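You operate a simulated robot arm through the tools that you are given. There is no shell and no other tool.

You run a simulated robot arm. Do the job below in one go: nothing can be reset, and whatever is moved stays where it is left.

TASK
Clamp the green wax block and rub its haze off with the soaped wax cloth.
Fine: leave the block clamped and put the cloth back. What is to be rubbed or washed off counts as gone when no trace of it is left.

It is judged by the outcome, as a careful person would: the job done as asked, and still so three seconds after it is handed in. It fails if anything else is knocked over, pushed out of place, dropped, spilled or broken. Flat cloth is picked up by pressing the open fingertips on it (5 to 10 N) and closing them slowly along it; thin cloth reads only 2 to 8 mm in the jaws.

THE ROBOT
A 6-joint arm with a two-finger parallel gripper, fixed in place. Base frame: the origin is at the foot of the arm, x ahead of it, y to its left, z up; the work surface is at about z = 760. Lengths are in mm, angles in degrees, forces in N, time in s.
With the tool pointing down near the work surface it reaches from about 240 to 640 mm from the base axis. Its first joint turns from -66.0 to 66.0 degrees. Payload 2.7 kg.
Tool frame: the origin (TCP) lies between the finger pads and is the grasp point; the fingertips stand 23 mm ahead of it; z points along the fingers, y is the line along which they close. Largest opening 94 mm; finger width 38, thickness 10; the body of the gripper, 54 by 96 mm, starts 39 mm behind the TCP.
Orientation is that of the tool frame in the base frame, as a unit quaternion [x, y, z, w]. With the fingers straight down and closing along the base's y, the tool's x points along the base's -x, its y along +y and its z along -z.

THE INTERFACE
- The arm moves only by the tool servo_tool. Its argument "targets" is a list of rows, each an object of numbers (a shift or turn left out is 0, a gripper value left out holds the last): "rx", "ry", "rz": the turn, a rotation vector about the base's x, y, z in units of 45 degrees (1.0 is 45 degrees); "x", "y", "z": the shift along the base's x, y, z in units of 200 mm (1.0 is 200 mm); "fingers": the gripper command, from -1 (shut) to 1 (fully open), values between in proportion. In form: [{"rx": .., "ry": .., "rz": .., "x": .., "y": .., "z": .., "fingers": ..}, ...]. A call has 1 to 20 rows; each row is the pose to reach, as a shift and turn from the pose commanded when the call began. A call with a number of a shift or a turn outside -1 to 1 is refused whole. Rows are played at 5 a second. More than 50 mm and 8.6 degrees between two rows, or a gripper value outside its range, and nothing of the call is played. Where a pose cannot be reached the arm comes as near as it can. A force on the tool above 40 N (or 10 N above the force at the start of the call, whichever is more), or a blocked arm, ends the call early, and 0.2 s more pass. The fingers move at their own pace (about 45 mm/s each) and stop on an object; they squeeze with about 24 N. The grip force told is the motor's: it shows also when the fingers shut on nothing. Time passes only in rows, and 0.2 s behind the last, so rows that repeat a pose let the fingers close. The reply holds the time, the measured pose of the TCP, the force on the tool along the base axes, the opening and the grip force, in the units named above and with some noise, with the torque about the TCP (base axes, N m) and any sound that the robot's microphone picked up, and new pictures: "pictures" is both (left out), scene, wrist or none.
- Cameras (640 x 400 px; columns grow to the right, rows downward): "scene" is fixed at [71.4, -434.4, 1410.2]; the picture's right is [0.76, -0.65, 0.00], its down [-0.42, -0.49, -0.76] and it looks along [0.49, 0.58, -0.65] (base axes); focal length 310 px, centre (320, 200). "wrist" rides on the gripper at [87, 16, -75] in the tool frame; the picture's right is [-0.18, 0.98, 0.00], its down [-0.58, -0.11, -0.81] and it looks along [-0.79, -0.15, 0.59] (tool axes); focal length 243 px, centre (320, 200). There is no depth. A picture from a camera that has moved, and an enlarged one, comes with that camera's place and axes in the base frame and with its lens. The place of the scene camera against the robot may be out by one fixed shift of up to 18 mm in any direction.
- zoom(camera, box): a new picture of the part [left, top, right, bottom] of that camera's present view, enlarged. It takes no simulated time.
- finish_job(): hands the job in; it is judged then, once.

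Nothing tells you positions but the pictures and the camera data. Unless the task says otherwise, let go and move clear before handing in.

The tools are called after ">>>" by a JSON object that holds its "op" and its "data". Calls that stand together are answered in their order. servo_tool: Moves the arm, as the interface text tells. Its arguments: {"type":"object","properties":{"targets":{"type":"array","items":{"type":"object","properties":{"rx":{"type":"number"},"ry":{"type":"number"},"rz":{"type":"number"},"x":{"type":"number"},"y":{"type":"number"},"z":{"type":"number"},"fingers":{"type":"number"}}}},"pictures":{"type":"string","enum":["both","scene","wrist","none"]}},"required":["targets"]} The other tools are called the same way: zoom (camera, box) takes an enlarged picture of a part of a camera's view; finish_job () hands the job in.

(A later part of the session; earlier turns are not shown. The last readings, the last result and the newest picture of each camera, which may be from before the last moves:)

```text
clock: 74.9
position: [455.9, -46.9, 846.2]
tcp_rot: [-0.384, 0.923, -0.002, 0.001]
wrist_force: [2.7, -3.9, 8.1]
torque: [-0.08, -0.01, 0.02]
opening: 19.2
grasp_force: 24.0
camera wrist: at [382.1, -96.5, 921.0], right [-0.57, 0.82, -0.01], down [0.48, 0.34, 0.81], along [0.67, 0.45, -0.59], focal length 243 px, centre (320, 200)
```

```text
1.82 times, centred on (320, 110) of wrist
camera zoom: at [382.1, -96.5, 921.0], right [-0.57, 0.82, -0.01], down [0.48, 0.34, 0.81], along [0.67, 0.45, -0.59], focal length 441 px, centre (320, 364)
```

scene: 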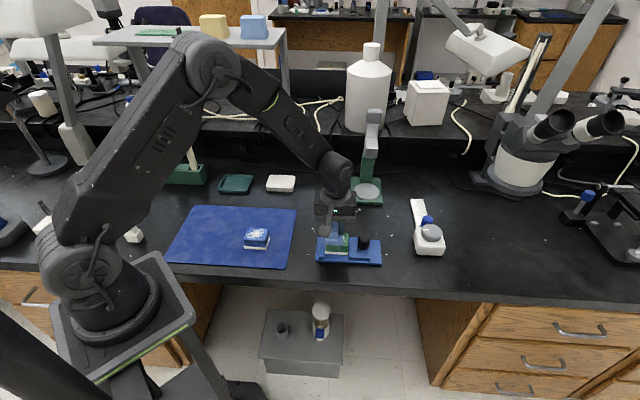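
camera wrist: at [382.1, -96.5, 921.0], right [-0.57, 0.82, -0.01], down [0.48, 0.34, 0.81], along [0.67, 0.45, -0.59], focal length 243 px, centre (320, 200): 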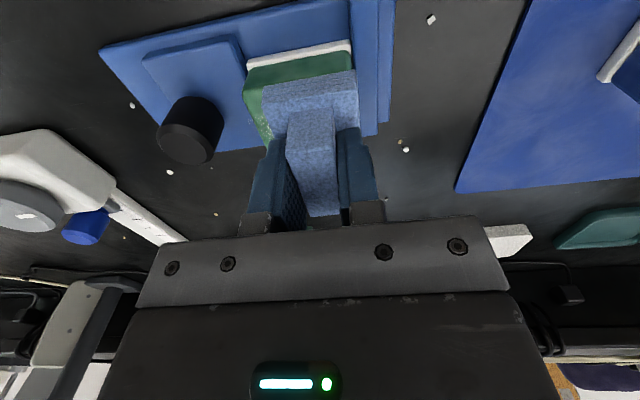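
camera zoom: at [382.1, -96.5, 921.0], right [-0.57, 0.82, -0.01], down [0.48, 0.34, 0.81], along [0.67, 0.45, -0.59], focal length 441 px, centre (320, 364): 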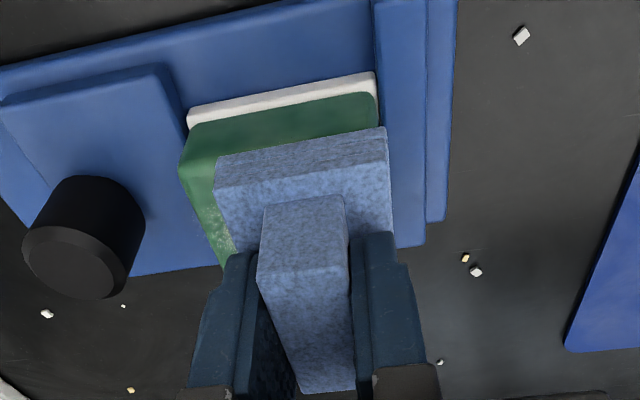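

The haze is coming off, with some left toward the far corner on the knob side. I will run a second raster weighted to that corner, still at about 8 N.

>>> {"op": "servo_tool", "data": {"targets": [{"x": 0.0283, "y": -0.0141}, {"x": 0.0495, "y": -0.0354}, {"x": 0.0707, "y": -0.0566}, {"x": 0.0919, "y": -0.0778}, {"x": 0.1061, "y": -0.0919}, {"x": 0.0919, "y": -0.1061}, {"x": 0.0636, "y": -0.0778}, {"x": 0.0354, "y": -0.0495}, {"x": 0.0071, "y": -0.0212}, {"x": -0.0071, "y": -0.0071}, {"x": -0.0212, "y": -0.0212}, {"x": 0.0071, "y": -0.0495}, {"x": 0.0354, "y": -0.0778}, {"x": 0.0636, "y": -0.1061}, {"x": 0.0778, "y": -0.1202}, {"x": 0.1061, "y": -0.0919}, {"x": 0.0848, "y": -0.0566}, {"x": 0.1131, "y": -0.0848}, {"x": 0.0707, "y": -0.0707}, {"x": 0.0212, "y": -0.0636}]}}

>>> {"op": "zoom", "data": {"camera": "scene", "box": [300, 190, 400, 275]}}

>>> {"op": "zoom", "data": {"camera": "wrist", "box": [200, 0, 440, 220]}}

```text
clock: 79.1
position: [460.1, -61.1, 846.1]
tcp_rot: [-0.384, 0.923, -0.002, 0.001]
wrist_force: [0.6, -1.8, 1.5]
torque: [0.05, -0.07, -0.03]
opening: 19.4
grasp_force: 23.5
camera wrist: at [385.8, -110.2, 921.3], right [-0.57, 0.82, 0.0], down [0.49, 0.34, 0.81], along [0.67, 0.45, -0.59], focal length 243 px, centre (320, 200)
```

scene: 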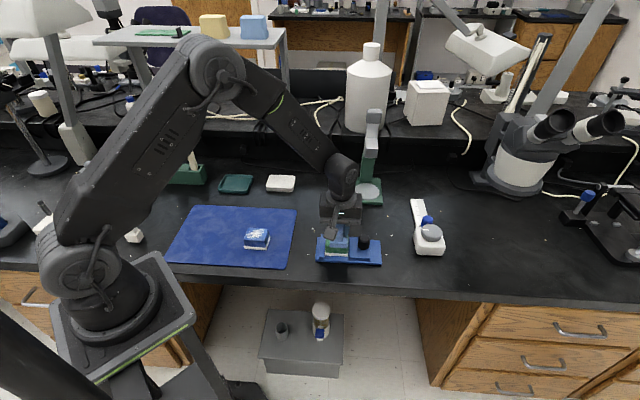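
wrist: 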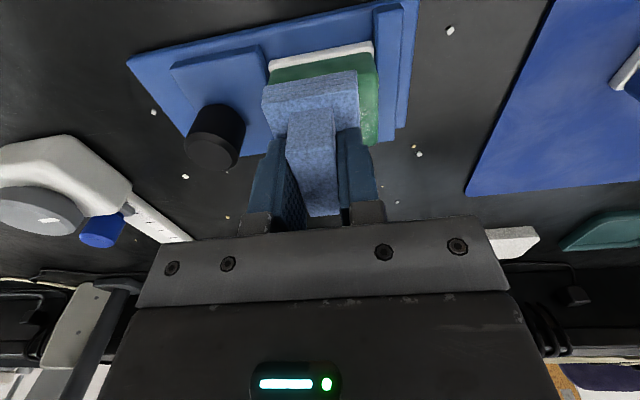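

```text
4.71 times, centred on (350, 232) of scene
camera zoom: at [71.4, -434.4, 1410.2], right [0.76, -0.65, 0.0], down [-0.42, -0.49, -0.76], along [0.49, 0.58, -0.65], focal length 1459 px, centre (179, 47)
```

zoom: 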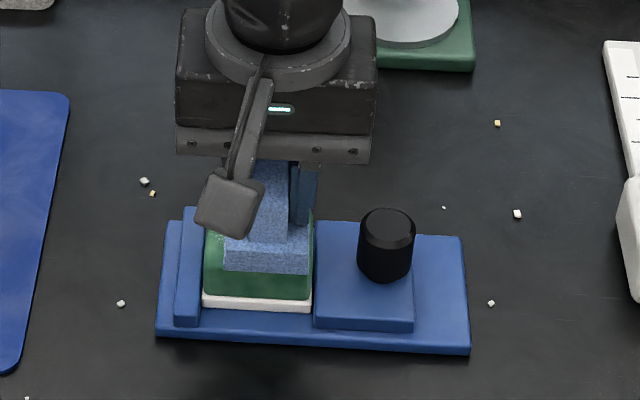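

```text
1.82 times, centred on (320, 110) of wrist
camera zoom: at [385.8, -110.2, 921.3], right [-0.57, 0.82, 0.0], down [0.49, 0.34, 0.81], along [0.67, 0.45, -0.59], focal length 441 px, centre (320, 364)
```

zoom: 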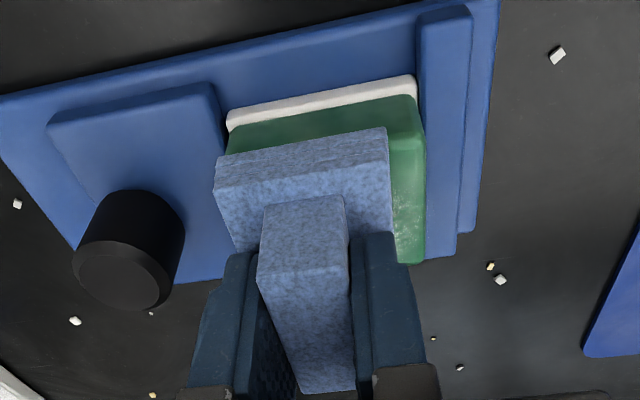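

The press dropped to 1.5 N here and a faint film remains near the bar side. I will press about 0.5 mm more and run crosswise strokes over the full area.

>>> {"op": "servo_tool", "data": {"targets": [{"x": -0.053, "y": -0.0035, "z": -0.0025}, {"x": -0.0778, "y": 0.0212, "z": -0.0025}, {"x": -0.0495, "y": 0.0495, "z": -0.0025}, {"x": -0.0212, "y": 0.0778, "z": -0.0025}, {"x": 0.0, "y": 0.0566, "z": -0.0025}, {"x": -0.0283, "y": 0.0283, "z": -0.0025}, {"x": -0.0566, "y": 0.0, "z": -0.0025}, {"x": -0.0354, "y": -0.0212, "z": -0.0025}, {"x": -0.0071, "y": 0.0071, "z": -0.0025}, {"x": 0.0212, "y": 0.0354, "z": -0.0025}, {"x": 0.0424, "y": 0.0141, "z": -0.0025}, {"x": 0.0141, "y": -0.0141, "z": -0.0025}, {"x": -0.0141, "y": -0.0424, "z": -0.0025}, {"x": 0.0071, "y": -0.0636, "z": -0.0025}, {"x": 0.0354, "y": -0.0354, "z": -0.0025}, {"x": 0.0636, "y": -0.0071, "z": -0.0025}, {"x": 0.0813, "y": -0.0247, "z": -0.0025}, {"x": 0.053, "y": -0.053, "z": -0.0025}, {"x": 0.0247, "y": -0.0813, "z": -0.0025}, {"x": 0.0071, "y": -0.0354, "z": -0.0025}], "pictures": "none"}}

>>> {"op": "zoom", "data": {"camera": "scene", "box": [300, 190, 400, 275]}}

>>> {"op": "zoom", "data": {"camera": "wrist", "box": [200, 0, 440, 220]}}

```text
clock: 83.3
position: [461.8, -68.3, 845.9]
tcp_rot: [-0.384, 0.923, -0.003, 0.001]
wrist_force: [1.5, -8.4, 14.8]
torque: [-0.17, 0.05, 0.01]
opening: 19.5
grasp_force: 24.0
```

```text
4.71 times, centred on (350, 232) of scene
camera zoom: at [71.2, -434.5, 1410.2], right [0.76, -0.65, 0.0], down [-0.42, -0.49, -0.76], along [0.49, 0.58, -0.65], focal length 1459 px, centre (179, 47)
```

zoom: 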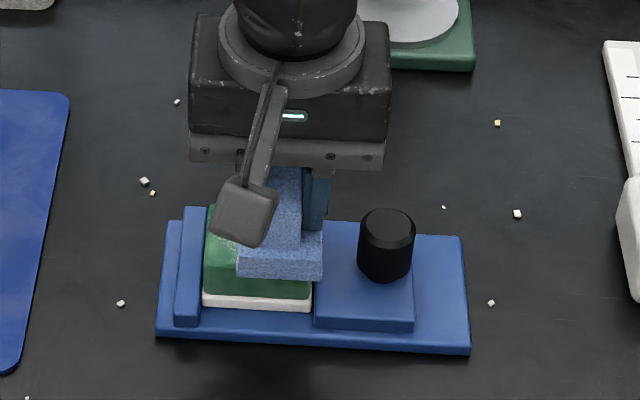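

```text
1.82 times, centred on (320, 110) of wrist
camera zoom: at [387.5, -117.8, 921.0], right [-0.57, 0.82, -0.01], down [0.48, 0.34, 0.81], along [0.67, 0.45, -0.59], focal length 441 px, centre (320, 364)
```

zoom: 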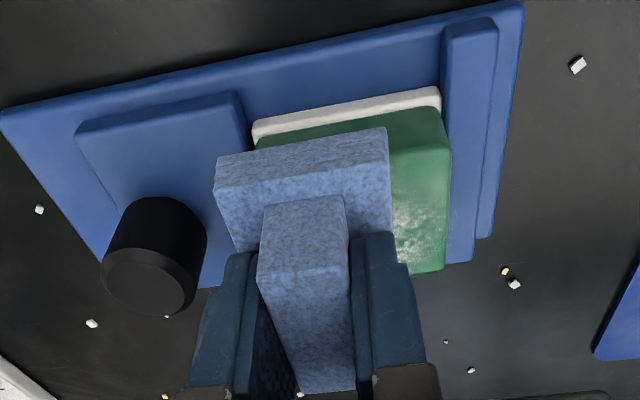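

A film is still visible, thinner than before. I will keep rubbing with longer, faster strokes.

>>> {"op": "servo_tool", "data": {"targets": [{"x": -0.0141, "y": 0.0566}, {"x": -0.0495, "y": 0.0919}, {"x": -0.0071, "y": 0.0636}, {"x": 0.0283, "y": 0.0283}, {"x": 0.0566, "y": 0.0}, {"x": 0.0283, "y": 0.0424}, {"x": -0.0071, "y": 0.0778}, {"x": -0.0354, "y": 0.1061}, {"x": 0.0071, "y": 0.0778}, {"x": 0.0424, "y": 0.0424}, {"x": 0.0707, "y": 0.0141}, {"x": 0.0071, "y": 0.0212}, {"x": -0.0283, "y": 0.0566}, {"x": -0.0566, "y": 0.0848}, {"x": -0.0283, "y": 0.0424}, {"x": 0.0071, "y": 0.0071}, {"x": 0.0354, "y": -0.0212}, {"x": -0.0071, "y": 0.0071}, {"x": -0.0212, "y": 0.0636}, {"x": -0.0354, "y": 0.0919}], "pictures": "none"}}

>>> {"op": "zoom", "data": {"camera": "wrist", "box": [200, 0, 440, 220]}}

>>> {"op": "zoom", "data": {"camera": "scene", "box": [300, 190, 400, 275]}}

```text
clock: 87.5
position: [453.3, -50.3, 846.7]
tcp_rot: [-0.384, 0.923, -0.002, 0.002]
wrist_force: [3.0, -7.8, 17.9]
torque: [-0.36, 0.12, 0.11]
opening: 19.3
grasp_force: 24.0
```

```text
1.82 times, centred on (320, 110) of wrist
camera zoom: at [379.4, -98.5, 920.8], right [-0.57, 0.82, -0.01], down [0.48, 0.34, 0.81], along [0.67, 0.45, -0.59], focal length 441 px, centre (320, 364)
```

zoom: 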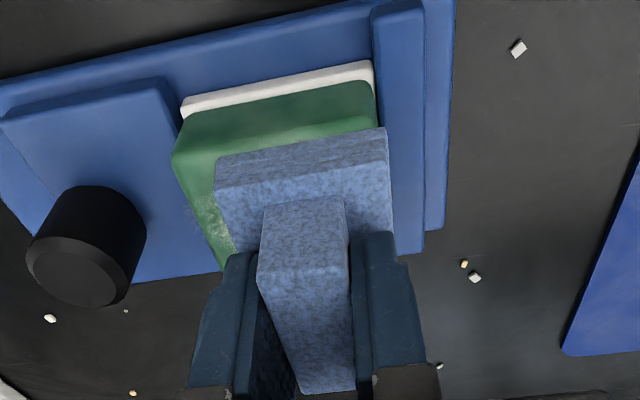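

```text
4.71 times, centred on (350, 232) of scene
camera zoom: at [71.2, -434.5, 1410.2], right [0.76, -0.65, 0.0], down [-0.42, -0.49, -0.76], along [0.49, 0.58, -0.65], focal length 1459 px, centre (179, 47)
```

zoom: 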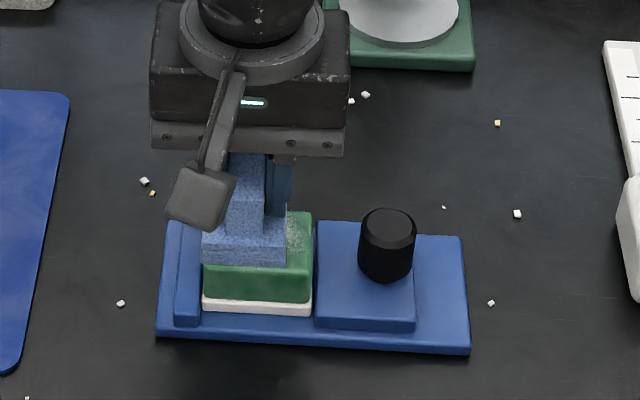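

The block seems to have turned slightly and nudged the slide about 1.5 mm. I will lift off and inspect.

>>> {"op": "servo_tool", "data": {"targets": [{"z": 0.05}, {"z": 0.15}, {"z": 0.3}, {"z": 0.4, "x": 0.1, "y": 0.1}, {"z": 0.4, "x": 0.22, "y": 0.22}, {"z": 0.4, "x": 0.3, "y": 0.3}, {"z": 0.4, "x": 0.3, "y": 0.3}]}}

>>> {"op": "zoom", "data": {"camera": "scene", "box": [310, 215, 390, 275]}}

>>> {"op": "zoom", "data": {"camera": "scene", "box": [325, 225, 360, 260]}}

```text
clock: 89.1
position: [513.6, 12.6, 924.1]
tcp_rot: [-0.383, 0.924, -0.001, 0.001]
wrist_force: [-0.1, 0.2, -0.9]
torque: [0.01, -0.01, 0.0]
opening: 19.3
grasp_force: 23.7
camera wrist: at [440.1, -36.5, 999.8], right [-0.57, 0.82, 0.0], down [0.49, 0.34, 0.81], along [0.67, 0.45, -0.59], focal length 243 px, centre (320, 200)
```

scene: 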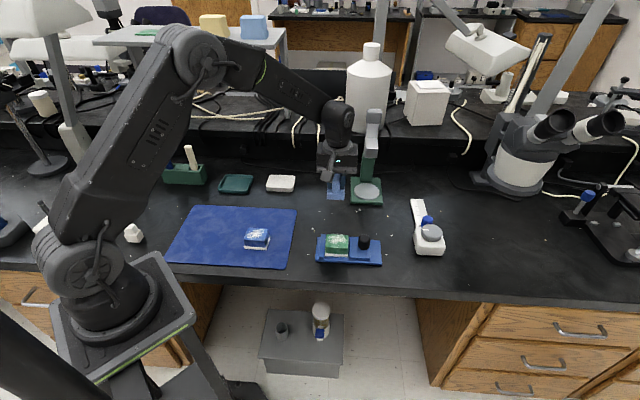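
wrist: 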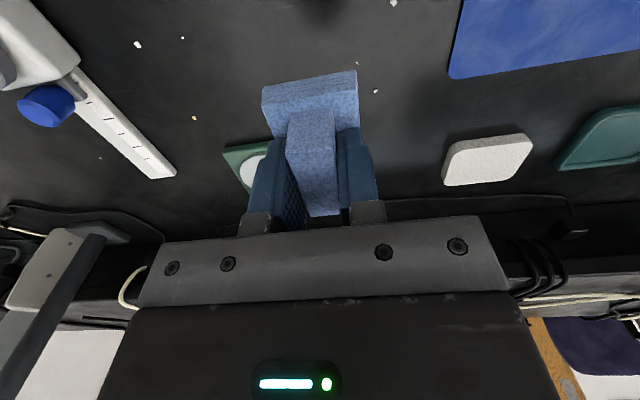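

```text
6.67 times, centred on (350, 245) of scene
camera zoom: at [71.4, -434.4, 1410.2], right [0.76, -0.65, 0.0], down [-0.42, -0.49, -0.76], along [0.49, 0.58, -0.65], focal length 2066 px, centre (120, -100)
```

zoom: 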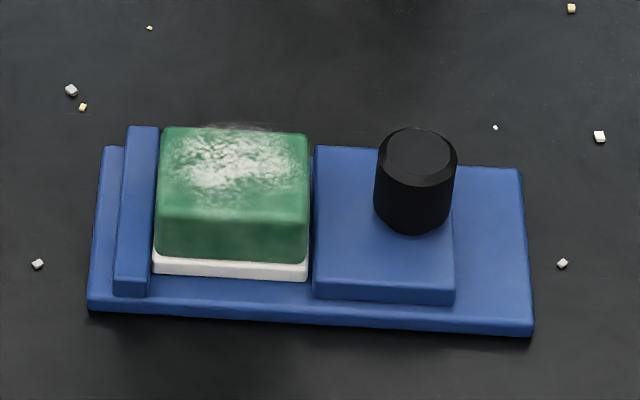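

```text
11.43 times, centred on (342, 242) of scene
camera zoom: at [71.4, -434.4, 1410.2], right [0.76, -0.65, 0.0], down [-0.42, -0.49, -0.76], along [0.49, 0.58, -0.65], focal length 3543 px, centre (63, -286)
```

zoom: 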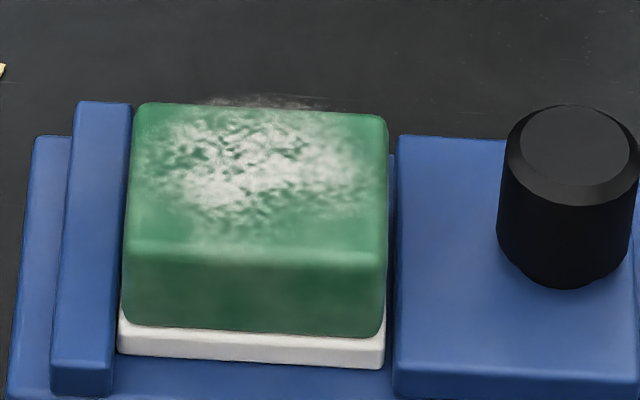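

The haze still looks substantial. I will take the same enlarged view as before the rubbing to compare properly.

>>> {"op": "zoom", "data": {"camera": "scene", "box": [330, 230, 380, 265]}}

>>> {"op": "zoom", "data": {"camera": "scene", "box": [310, 190, 410, 270]}}

>>> {"op": "zoom", "data": {"camera": "scene", "box": [240, 222, 275, 257]}}

>>> {"op": "zoom", "data": {"camera": "scene", "box": [310, 150, 360, 210]}}

```text
11.43 times, centred on (355, 248) of scene
camera zoom: at [71.4, -434.4, 1410.2], right [0.76, -0.65, 0.0], down [-0.42, -0.49, -0.76], along [0.49, 0.58, -0.65], focal length 3543 px, centre (-80, -343)
```

zoom: 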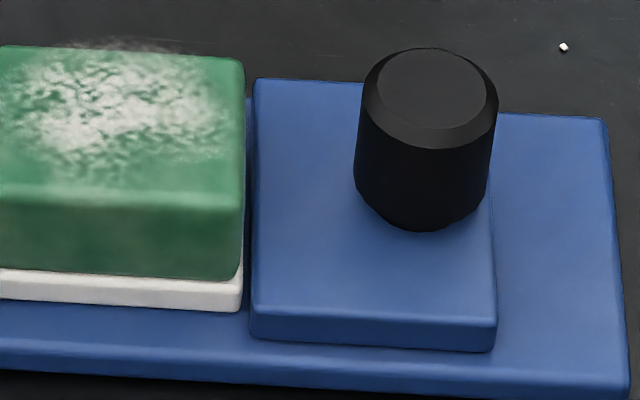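

```text
5.00 times, centred on (360, 230) of scene
camera zoom: at [71.4, -434.4, 1410.2], right [0.76, -0.65, 0.0], down [-0.42, -0.49, -0.76], along [0.49, 0.58, -0.65], focal length 1550 px, centre (120, 50)
```

zoom: 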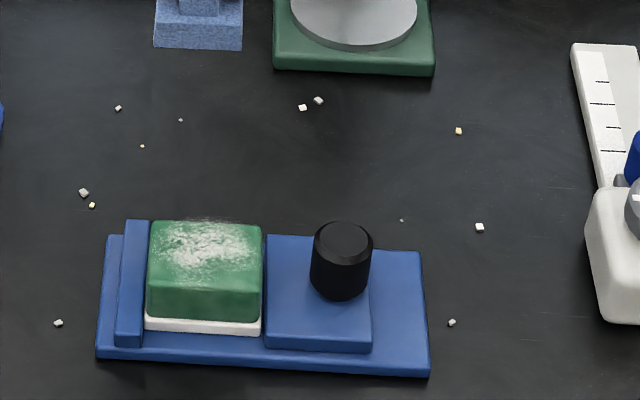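

```text
11.43 times, centred on (258, 240) of scene
camera zoom: at [71.4, -434.4, 1410.2], right [0.76, -0.65, 0.0], down [-0.42, -0.49, -0.76], along [0.49, 0.58, -0.65], focal length 3543 px, centre (1034, -251)
```

zoom: 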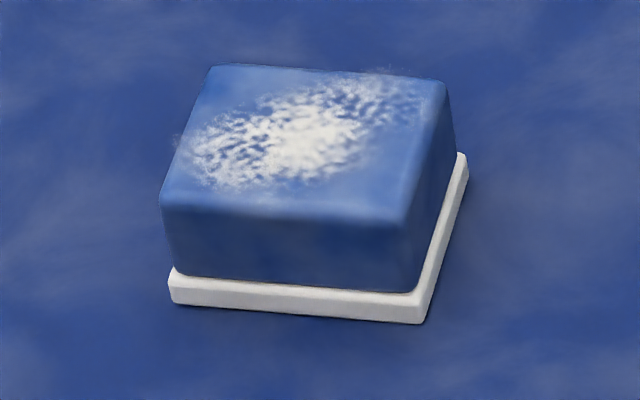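

```text
6.67 times, centred on (335, 180) of scene
camera zoom: at [71.4, -434.4, 1410.2], right [0.76, -0.65, 0.0], down [-0.42, -0.49, -0.76], along [0.49, 0.58, -0.65], focal length 2066 px, centre (220, 333)
```

zoom: 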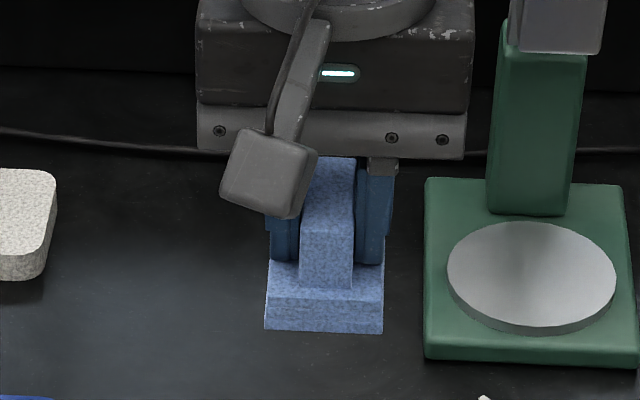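

The haze looks essentially unchanged, and the block shifted about 6 mm sideways under the cloth. Before more rubbing I want to check whether the cloth needs soaping, so I will look closely at the grey pad and the dark green tray.

>>> {"op": "zoom", "data": {"camera": "scene", "box": [210, 165, 260, 200]}}

>>> {"op": "zoom", "data": {"camera": "scene", "box": [258, 165, 308, 200]}}

>>> {"op": "zoom", "data": {"camera": "scene", "box": [150, 135, 220, 195]}}

>>> {"op": "zoom", "data": {"camera": "wrist", "box": [430, 60, 640, 240]}}

>>> {"op": "zoom", "data": {"camera": "wrist", "box": [240, 60, 380, 220]}}

```text
11.43 times, centred on (235, 182) of scene
camera zoom: at [71.4, -434.4, 1410.2], right [0.76, -0.65, 0.0], down [-0.42, -0.49, -0.76], along [0.49, 0.58, -0.65], focal length 3543 px, centre (1291, 400)
```

zoom: 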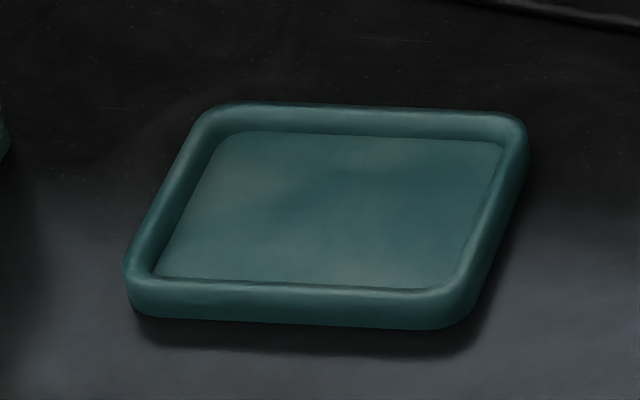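

```text
11.43 times, centred on (283, 182) of scene
camera zoom: at [71.4, -434.4, 1410.2], right [0.76, -0.65, 0.0], down [-0.42, -0.49, -0.76], along [0.49, 0.58, -0.65], focal length 3543 px, centre (743, 400)
```

zoom: 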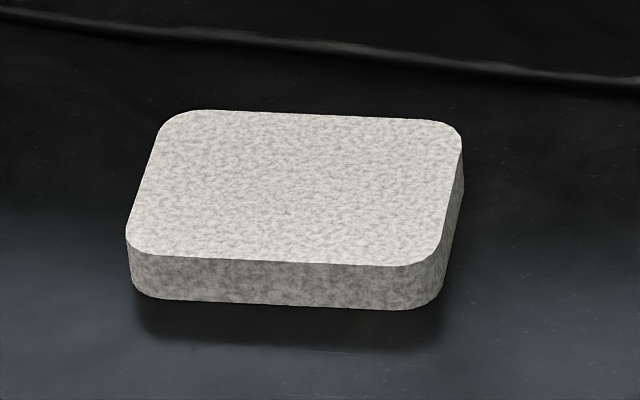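

```text
6.67 times, centred on (185, 165) of scene
camera zoom: at [71.4, -434.4, 1410.2], right [0.76, -0.65, 0.0], down [-0.42, -0.49, -0.76], along [0.49, 0.58, -0.65], focal length 2066 px, centre (1220, 433)
```

zoom: 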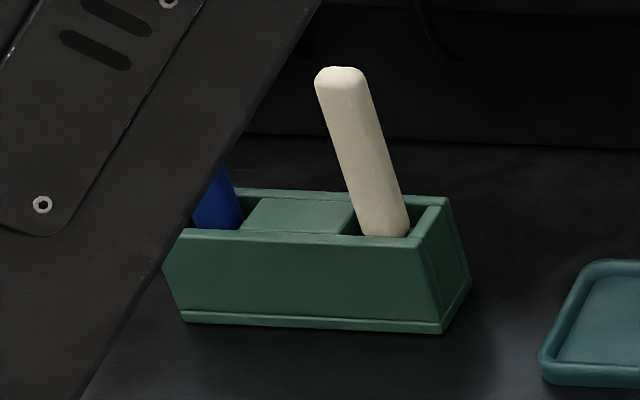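

```text
2.22 times, centred on (535, 150) of wrist
camera zoom: at [440.1, -36.5, 999.8], right [-0.57, 0.82, 0.0], down [0.49, 0.34, 0.81], along [0.67, 0.45, -0.59], focal length 539 px, centre (-158, 311)
```

zoom: 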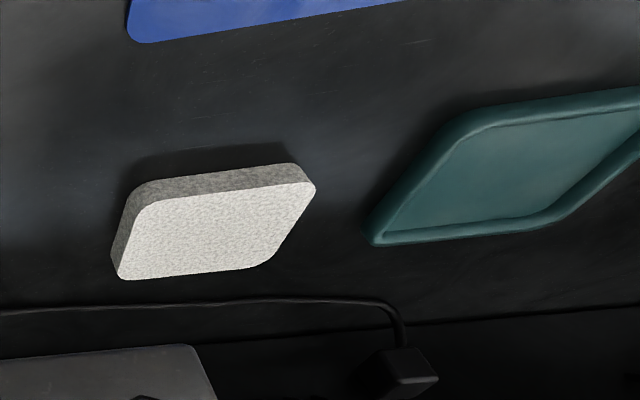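

```text
2.50 times, centred on (310, 140) of wrist
camera zoom: at [440.1, -36.5, 999.8], right [-0.57, 0.82, 0.0], down [0.49, 0.34, 0.81], along [0.67, 0.45, -0.59], focal length 606 px, centre (345, 350)
```

zoom: 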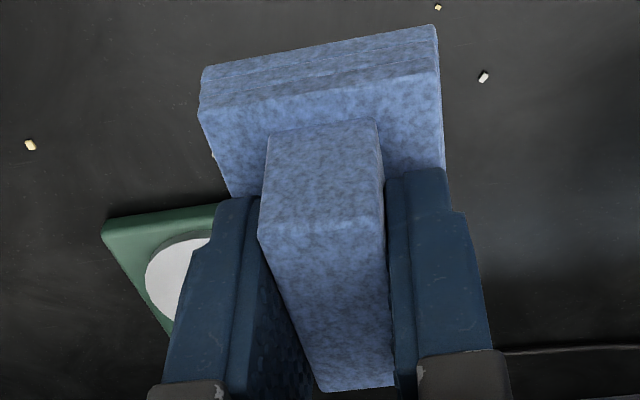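

The cloth looks the same as before. I will take a clear wrist view of the block top, from beside it with the cloth held clear, to judge the haze properly.

>>> {"op": "servo_tool", "data": {"targets": [{"x": -0.01, "y": -0.12}, {"x": -0.02, "y": -0.26}, {"x": -0.04, "y": -0.4}, {"x": -0.05, "y": -0.52}, {"x": -0.05, "y": -0.56}, {"x": -0.05, "y": -0.56}]}}

>>> {"op": "zoom", "data": {"camera": "wrist", "box": [300, 0, 480, 150]}}

```text
clock: 90.5
position: [503.1, -100.1, 926.7]
tcp_rot: [-0.384, 0.923, -0.002, 0.0]
wrist_force: [0.3, 0.1, 0.7]
torque: [0.02, -0.03, 0.01]
opening: 19.1
grasp_force: 23.9
camera wrist: at [429.9, -149.1, 1000.9], right [-0.57, 0.82, 0.0], down [0.49, 0.34, 0.81], along [0.67, 0.46, -0.59], focal length 243 px, centre (320, 200)
```

scene: 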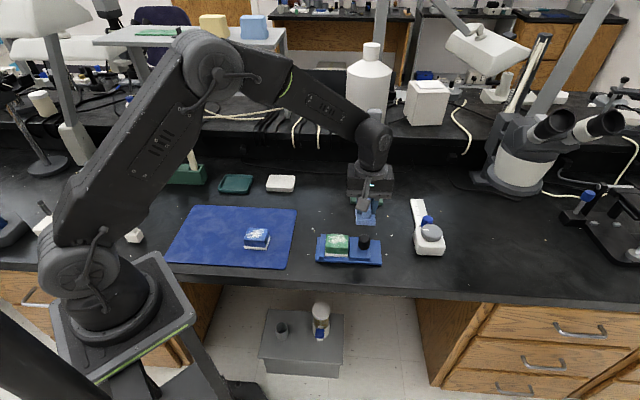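
wrist: 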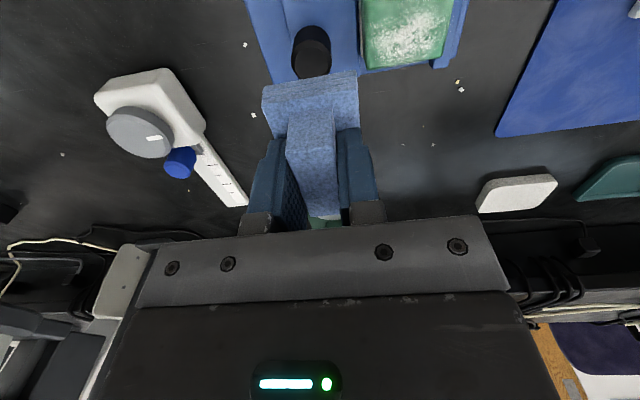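

```text
2.67 times, centred on (390, 75) of wrist
camera zoom: at [429.9, -149.1, 1000.9], right [-0.57, 0.82, 0.0], down [0.49, 0.34, 0.81], along [0.67, 0.46, -0.59], focal length 647 px, centre (133, 533)
```

zoom: 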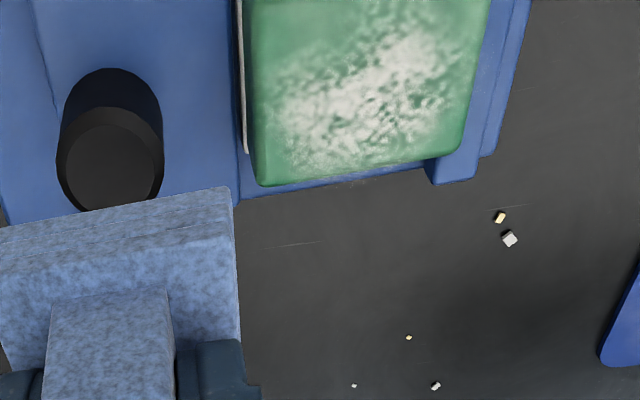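

The haze is still clearly there. To be sure whether rubbing had any effect, I will turn to the same -45° viewing direction as my earlier picture and compare.

>>> {"op": "servo_tool", "data": {"targets": [{"x": -0.05, "rz": -0.17}, {"x": -0.12, "rz": -0.34}, {"x": -0.2, "y": -0.01, "rz": -0.51}, {"x": -0.28, "y": -0.02, "rz": -0.68}, {"x": -0.35, "y": -0.03, "rz": -0.85}, {"x": -0.41, "y": -0.043, "rz": -1.0}], "pictures": "none"}}

>>> {"op": "servo_tool", "data": {"targets": [{"rz": -0.17}, {"rz": -0.34}, {"rz": -0.51}, {"rz": -0.68}, {"rz": -0.85}, {"rz": -1.0}, {"rz": -1.0}]}}

>>> {"op": "zoom", "data": {"camera": "wrist", "box": [300, 0, 460, 110]}}

```text
clock: 91.9
position: [422.1, -108.3, 925.4]
tcp_rot: [0.0, 1.0, -0.003, 0.0]
wrist_force: [-0.2, 0.0, -1.0]
torque: [0.0, 0.03, 0.01]
opening: 19.4
grasp_force: 23.8
```

```text
clock: 93.5
position: [421.8, -108.7, 925.1]
tcp_rot: [0.383, 0.924, -0.002, -0.001]
wrist_force: [-0.2, 0.6, 0.2]
torque: [0.03, 0.02, 0.05]
opening: 19.4
grasp_force: 24.0
camera wrist: at [371.2, -36.2, 1000.2], right [0.83, 0.56, 0.0], down [0.34, -0.49, 0.81], along [0.45, -0.67, -0.59], focal length 243 px, centre (320, 200)
```

scene: 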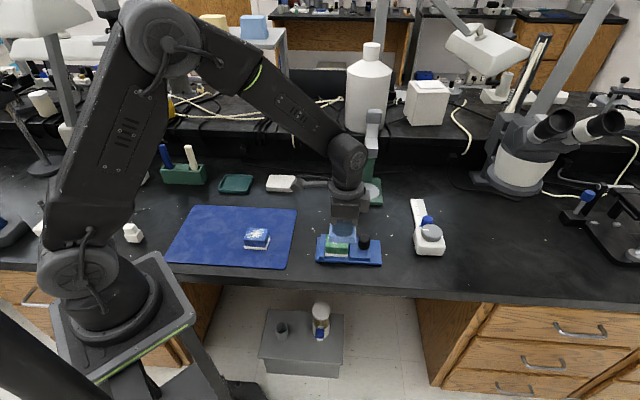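
wrist: 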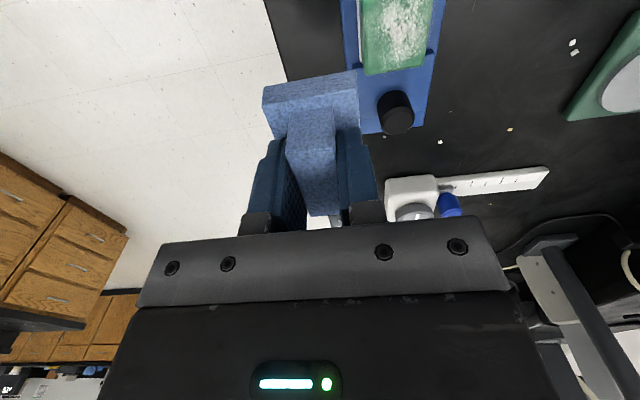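

```text
3.64 times, centred on (380, 55) of wrist
camera zoom: at [371.2, -36.2, 1000.2], right [0.83, 0.56, 0.0], down [0.34, -0.49, 0.81], along [0.45, -0.67, -0.59], focal length 882 px, centre (102, 727)
```

zoom: 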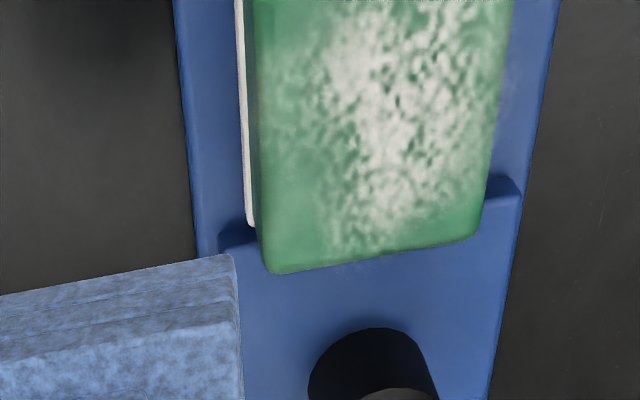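

The pattern is unchanged, so the rubbing had no effect. The cloth probably needs soaping first, and the speckled pad next to it looks like a soap pad at about (509,268.5), 87×58 mm with its top near z=775. I will carry the cloth there and press it on gently.

>>> {"op": "servo_tool", "data": {"targets": [{"x": 0.01, "y": 0.1, "rz": 0.15}, {"x": 0.03, "y": 0.26, "rz": 0.32}, {"x": 0.05, "y": 0.42, "rz": 0.49}, {"x": 0.07, "y": 0.58, "rz": 0.66}, {"x": 0.09, "y": 0.76, "rz": 0.83}, {"x": 0.1, "y": 0.95, "rz": 1.0}], "pictures": "none"}}

>>> {"op": "servo_tool", "data": {"targets": [{"x": 0.05, "y": 0.15, "rz": 0.17}, {"x": 0.11, "y": 0.32, "rz": 0.34}, {"x": 0.17, "y": 0.5, "rz": 0.51}, {"x": 0.23, "y": 0.66, "rz": 0.68}, {"x": 0.29, "y": 0.8, "rz": 0.85}, {"x": 0.3375, "y": 0.936, "rz": 1.0, "z": -0.1}, {"x": 0.3375, "y": 0.936, "rz": 1.0, "z": -0.22}, {"x": 0.3375, "y": 0.936, "rz": 1.0, "z": -0.3}, {"x": 0.3375, "y": 0.936, "rz": 1.0, "z": -0.3}]}}

>>> {"op": "zoom", "data": {"camera": "wrist", "box": [200, 0, 440, 220]}}

>>> {"op": "zoom", "data": {"camera": "scene", "box": [240, 120, 340, 210]}}

```text
clock: 94.9
position: [442.3, 82.2, 926.9]
tcp_rot: [-0.001, 1.0, -0.003, 0.0]
wrist_force: [0.1, 0.5, -1.1]
torque: [-0.01, -0.02, 0.01]
opening: 19.5
grasp_force: 24.1
```

```text
clock: 96.9
position: [510.1, 267.6, 865.6]
tcp_rot: [-0.383, 0.924, -0.002, 0.001]
wrist_force: [-0.3, -0.4, -0.9]
torque: [0.01, 0.01, -0.01]
opening: 19.4
grasp_force: 23.8
camera wrist: at [435.6, 219.1, 940.4], right [-0.57, 0.82, 0.0], down [0.48, 0.34, 0.81], along [0.67, 0.46, -0.59], focal length 243 px, centre (320, 200)
```

scene: 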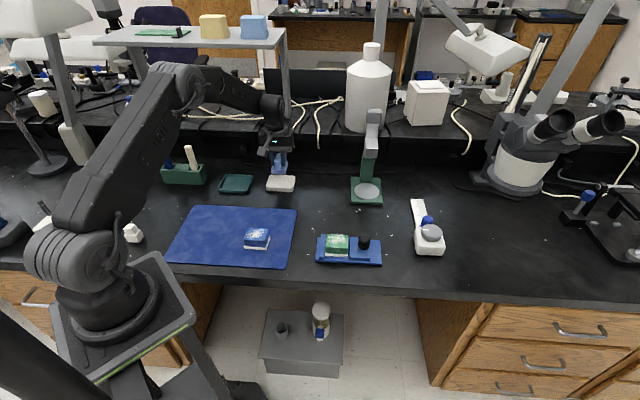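
wrist: 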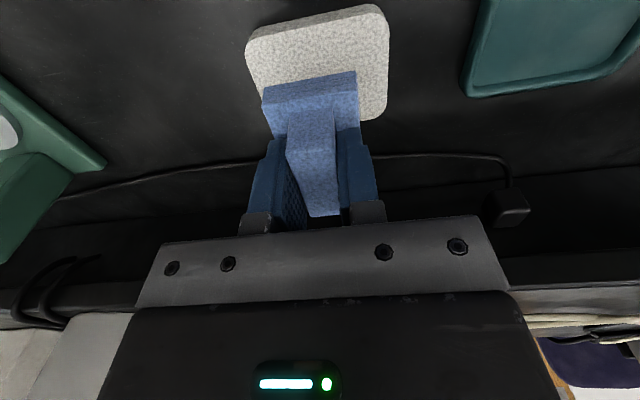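

```text
1.82 times, centred on (320, 110) of wrist
camera zoom: at [435.6, 219.1, 940.4], right [-0.57, 0.82, 0.0], down [0.48, 0.34, 0.81], along [0.67, 0.46, -0.59], focal length 441 px, centre (320, 364)
```

zoom: 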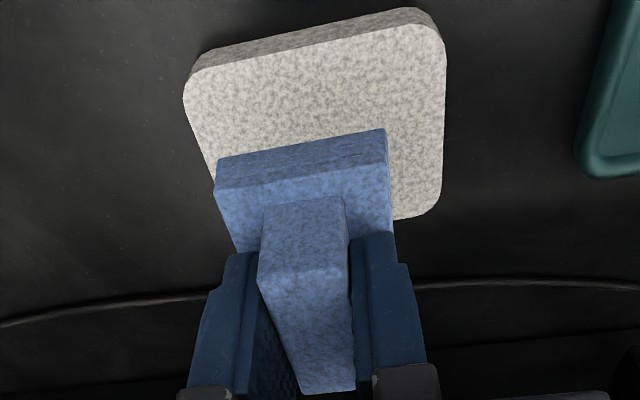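

```text
4.44 times, centred on (290, 165) of scene
camera zoom: at [71.4, -434.4, 1410.2], right [0.76, -0.65, 0.0], down [-0.42, -0.49, -0.76], along [0.49, 0.58, -0.65], focal length 1378 px, centre (453, 356)
```

zoom: 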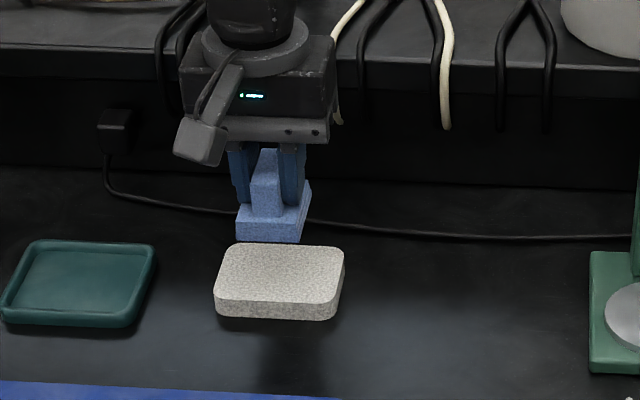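

The cloth is over the pad. I will lower carefully until there is light contact.

>>> {"op": "servo_tool", "data": {"targets": [{"x": -0.003, "y": 0.009, "z": -0.08}, {"x": -0.003, "y": 0.009, "z": -0.16}, {"x": -0.003, "y": 0.009, "z": -0.2}, {"x": -0.003, "y": 0.009, "z": -0.215}, {"x": -0.003, "y": 0.009, "z": -0.215}], "pictures": "none"}}

>>> {"op": "zoom", "data": {"camera": "scene", "box": [250, 150, 320, 210]}}

```text
clock: 98.1
position: [510.0, 269.1, 824.6]
tcp_rot: [-0.383, 0.924, -0.003, 0.0]
wrist_force: [-0.6, -0.2, -0.2]
torque: [-0.02, 0.01, -0.01]
opening: 19.7
grasp_force: 24.4
```

```text
6.67 times, centred on (285, 180) of scene
camera zoom: at [71.4, -434.4, 1410.2], right [0.76, -0.65, 0.0], down [-0.42, -0.49, -0.76], along [0.49, 0.58, -0.65], focal length 2066 px, centre (553, 333)
```

zoom: 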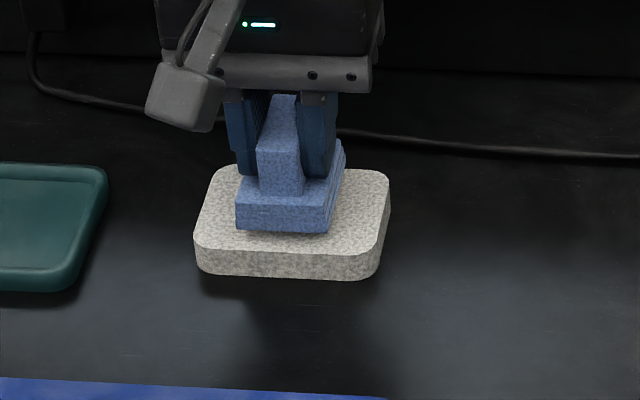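

>>> {"op": "servo_tool", "data": {"targets": [{"z": -0.005}, {"z": -0.01}, {"z": -0.014}, {"z": -0.014}], "pictures": "none"}}

>>> {"op": "servo_tool", "data": {"targets": [{"z": -0.004}, {"z": -0.008}, {"z": -0.012}, {"z": -0.012}], "pictures": "none"}}

```text
clock: 99.1
position: [510.1, 268.8, 819.3]
tcp_rot: [-0.383, 0.924, -0.002, 0.001]
wrist_force: [0.0, 0.1, -0.5]
torque: [-0.01, 0.02, 0.03]
opening: 19.6
grasp_force: 23.5
```

```text
clock: 100.1
position: [508.9, 269.7, 817.0]
tcp_rot: [-0.384, 0.923, -0.002, 0.001]
wrist_force: [-0.7, -0.1, -0.6]
torque: [0.04, 0.01, -0.02]
opening: 19.4
grasp_force: 23.9
```

>>> {"op": "servo_tool", "data": {"targets": [{"z": -0.003}, {"z": -0.006}, {"z": -0.009}, {"z": -0.009}], "pictures": "none"}}

>>> {"op": "zoom", "data": {"camera": "scene", "box": [250, 150, 320, 210]}}

```text
clock: 101.1
position: [510.1, 268.4, 816.3]
tcp_rot: [-0.384, 0.923, -0.003, 0.001]
wrist_force: [-0.2, -0.1, -0.6]
torque: [-0.03, -0.04, 0.01]
opening: 19.4
grasp_force: 23.9
```

```text
6.67 times, centred on (285, 180) of scene
camera zoom: at [71.4, -434.4, 1410.2], right [0.76, -0.65, 0.0], down [-0.42, -0.49, -0.76], along [0.49, 0.58, -0.65], focal length 2066 px, centre (553, 333)
```

zoom: 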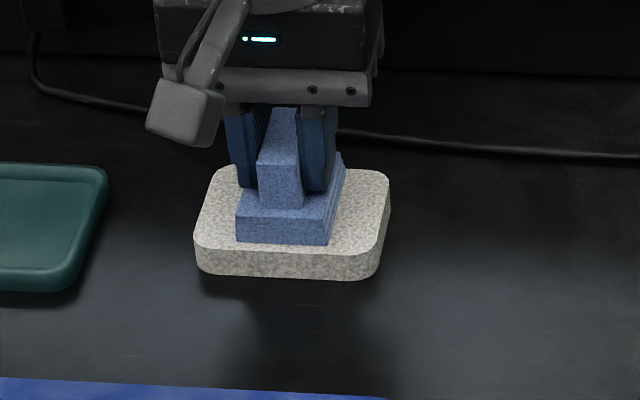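

>>> {"op": "servo_tool", "data": {"targets": [{"z": -0.0025}, {"z": -0.005}, {"z": -0.005}], "pictures": "none"}}

>>> {"op": "servo_tool", "data": {"targets": [{"z": -0.0025}, {"z": -0.005}, {"z": -0.005}], "pictures": "none"}}

```text
clock: 101.9
position: [509.1, 268.9, 816.2]
tcp_rot: [-0.384, 0.923, -0.003, 0.001]
wrist_force: [-4.3, -6.5, 13.6]
torque: [-0.05, 0.39, 0.11]
opening: 19.6
grasp_force: 24.0
```

```text
clock: 102.7
position: [508.5, 269.5, 816.2]
tcp_rot: [-0.384, 0.923, -0.002, 0.003]
wrist_force: [-7.4, -8.9, 28.7]
torque: [-0.38, 0.62, 0.02]
opening: 19.4
grasp_force: 23.7
```

It is pressing on the pad at about 29 N, a bit much. I will ease off, hold for a second, lift and look for any change.

>>> {"op": "servo_tool", "data": {"targets": [{"z": 0.005}, {"z": 0.006}, {"z": 0.006}, {"z": 0.006}, {"z": 0.006}, {"z": 0.006}], "pictures": "none"}}

>>> {"op": "servo_tool", "data": {"targets": [{"z": 0.02}, {"z": 0.08}, {"z": 0.18}, {"z": 0.25}, {"z": 0.25}]}}

>>> {"op": "zoom", "data": {"camera": "scene", "box": [250, 150, 320, 210]}}

>>> {"op": "zoom", "data": {"camera": "wrist", "box": [200, 0, 440, 220]}}

```text
clock: 104.1
position: [508.5, 270.2, 816.2]
tcp_rot: [-0.384, 0.923, -0.002, 0.003]
wrist_force: [5.9, -3.3, 21.1]
torque: [-0.03, 0.07, 0.0]
opening: 19.5
grasp_force: 24.3
```

```text
clock: 105.3
position: [508.2, 269.5, 863.5]
tcp_rot: [-0.383, 0.924, -0.002, 0.0]
wrist_force: [0.2, -0.1, -0.9]
torque: [-0.01, 0.02, 0.03]
opening: 19.2
grasp_force: 24.5
camera wrist: at [434.8, 220.2, 939.3], right [-0.57, 0.82, 0.0], down [0.49, 0.34, 0.81], along [0.67, 0.45, -0.59], focal length 243 px, centre (320, 200)
```

scene: 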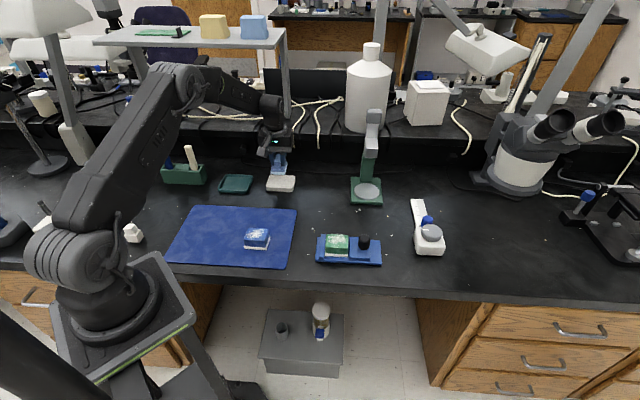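
wrist: 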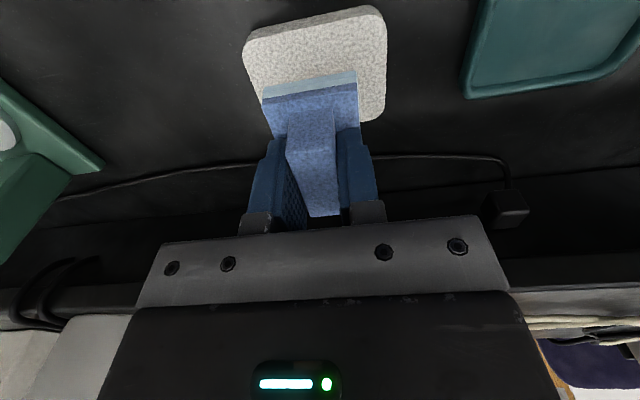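

```text
6.67 times, centred on (285, 180) of scene
camera zoom: at [71.4, -434.4, 1410.2], right [0.76, -0.65, 0.0], down [-0.42, -0.49, -0.76], along [0.49, 0.58, -0.65], focal length 2066 px, centre (553, 333)
```

zoom: 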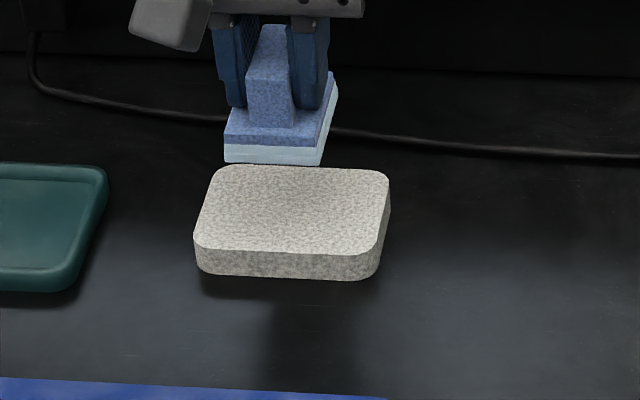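

```text
1.82 times, centred on (320, 110) of wrist
camera zoom: at [434.8, 220.2, 939.3], right [-0.57, 0.82, 0.0], down [0.49, 0.34, 0.81], along [0.67, 0.45, -0.59], focal length 441 px, centre (320, 364)
```

zoom: 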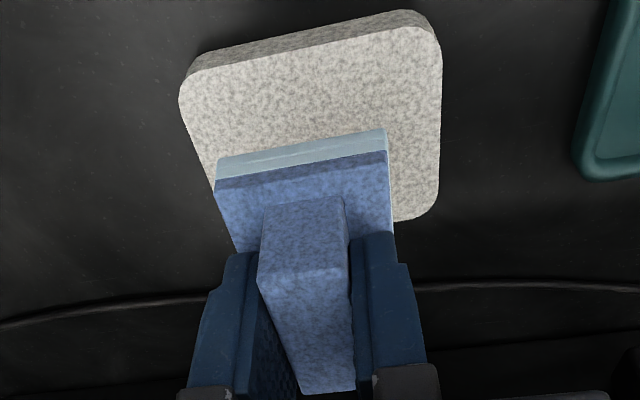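

The cloth's underside has turned white with soap, so that was the missing step, and the pad hasn't moved. I will take the soaped cloth back to the block, now centred near (454.7,-63).

>>> {"op": "servo_tool", "data": {"targets": [{"z": 0.15}, {"z": 0.3, "y": -0.05}, {"z": 0.3, "x": -0.02, "y": -0.2}, {"z": 0.3, "x": -0.05, "y": -0.38}, {"z": 0.3, "x": -0.08, "y": -0.56}, {"z": 0.3, "x": -0.11, "y": -0.74}, {"z": 0.3, "x": -0.14, "y": -0.9}, {"z": 0.3, "x": -0.16, "y": -1.0}], "pictures": "none"}}

>>> {"op": "servo_tool", "data": {"targets": [{"x": -0.03, "y": -0.15}, {"x": -0.06, "y": -0.32}, {"x": -0.09, "y": -0.48}, {"x": -0.109, "y": -0.6}, {"x": -0.109, "y": -0.665, "z": -0.05}, {"x": -0.109, "y": -0.665, "z": -0.18}, {"x": -0.109, "y": -0.665, "z": -0.3}, {"x": -0.109, "y": -0.665, "z": -0.36}, {"x": -0.109, "y": -0.665, "z": -0.36}]}}

>>> {"op": "zoom", "data": {"camera": "wrist", "box": [200, 0, 440, 220]}}

>>> {"op": "zoom", "data": {"camera": "scene", "box": [300, 190, 400, 275]}}

```text
clock: 107.1
position: [475.8, 70.7, 924.7]
tcp_rot: [-0.384, 0.923, -0.002, 0.0]
wrist_force: [-0.4, -0.4, -0.4]
torque: [0.02, 0.0, -0.01]
opening: 19.5
grasp_force: 24.1
```

```text
clock: 109.1
position: [454.8, -63.9, 852.8]
tcp_rot: [-0.383, 0.924, -0.002, 0.001]
wrist_force: [0.2, 0.6, -1.1]
torque: [-0.02, 0.0, 0.0]
opening: 19.6
grasp_force: 24.1
camera wrist: at [381.6, -113.3, 927.7], right [-0.57, 0.82, 0.0], down [0.48, 0.34, 0.81], along [0.67, 0.45, -0.59], focal length 243 px, centre (320, 200)
```

scene: 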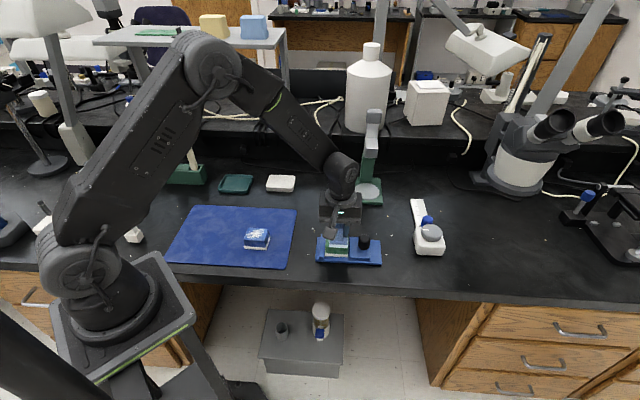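
wrist: 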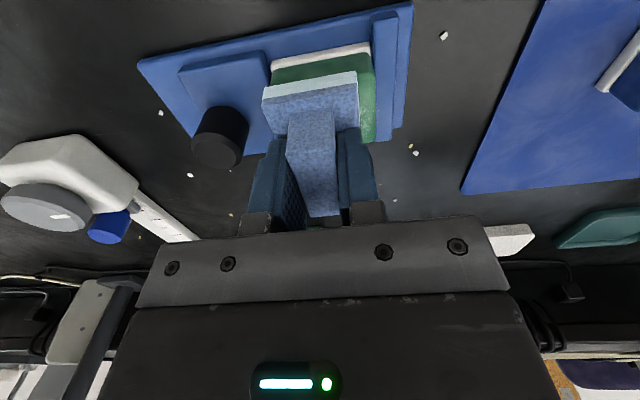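

```text
1.82 times, centred on (320, 110) of wrist
camera zoom: at [381.6, -113.3, 927.7], right [-0.57, 0.82, 0.0], down [0.48, 0.34, 0.81], along [0.67, 0.45, -0.59], focal length 441 px, centre (320, 364)
```

zoom: 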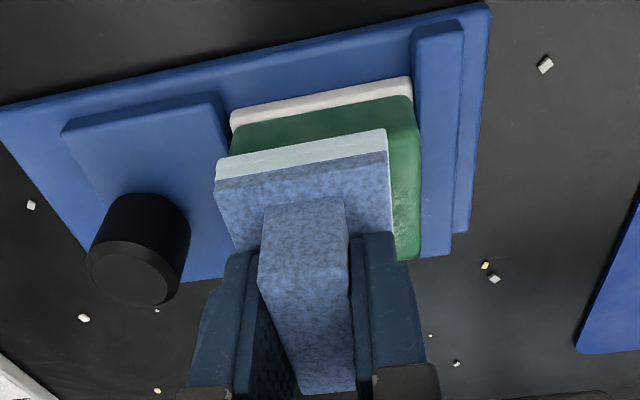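

```text
4.71 times, centred on (350, 232) of scene
camera zoom: at [71.4, -434.4, 1410.2], right [0.76, -0.65, 0.0], down [-0.42, -0.49, -0.76], along [0.49, 0.58, -0.65], focal length 1459 px, centre (179, 47)
```

zoom: 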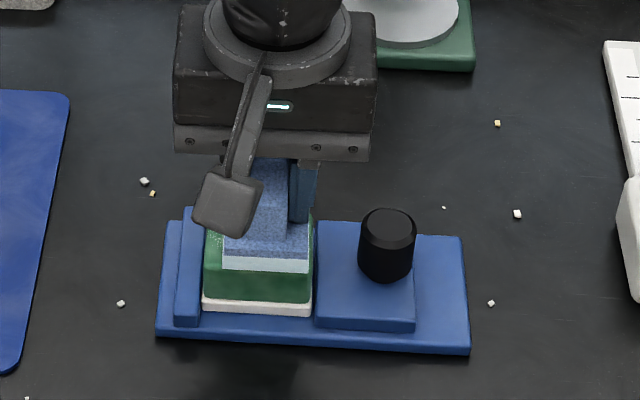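

>>> {"op": "servo_tool", "data": {"targets": [{"z": -0.01}, {"z": -0.02}, {"z": -0.025}, {"z": -0.025}], "pictures": "none"}}

>>> {"op": "servo_tool", "data": {"targets": [{"z": -0.0025}, {"z": -0.005}, {"z": -0.005}], "pictures": "none"}}

```text
clock: 110.1
position: [454.9, -63.0, 847.9]
tcp_rot: [-0.383, 0.924, -0.003, 0.001]
wrist_force: [-0.7, 0.3, -0.8]
torque: [0.02, 0.0, 0.01]
opening: 19.4
grasp_force: 23.9
```

```text
clock: 110.9
position: [454.4, -62.7, 846.1]
tcp_rot: [-0.384, 0.923, -0.001, 0.0]
wrist_force: [0.6, -0.2, -0.8]
torque: [-0.01, -0.01, -0.03]
opening: 19.5
grasp_force: 24.1
```

>>> {"op": "servo_tool", "data": {"targets": [{"z": -0.0025}, {"z": -0.005}, {"z": -0.005}], "pictures": "none"}}

>>> {"op": "servo_tool", "data": {"targets": [{"z": -0.002}, {"z": -0.0025}, {"z": -0.0025}], "pictures": "none"}}

```text
clock: 111.7
position: [456.3, -64.1, 845.5]
tcp_rot: [-0.384, 0.923, -0.002, 0.001]
wrist_force: [-1.5, -0.8, 4.2]
torque: [0.06, 0.07, 0.06]
opening: 19.7
grasp_force: 24.1
```

```text
clock: 112.5
position: [455.5, -63.5, 845.7]
tcp_rot: [-0.384, 0.923, -0.003, 0.003]
wrist_force: [-4.6, 1.9, 18.7]
torque: [0.15, 0.31, 0.0]
opening: 19.6
grasp_force: 23.7
```

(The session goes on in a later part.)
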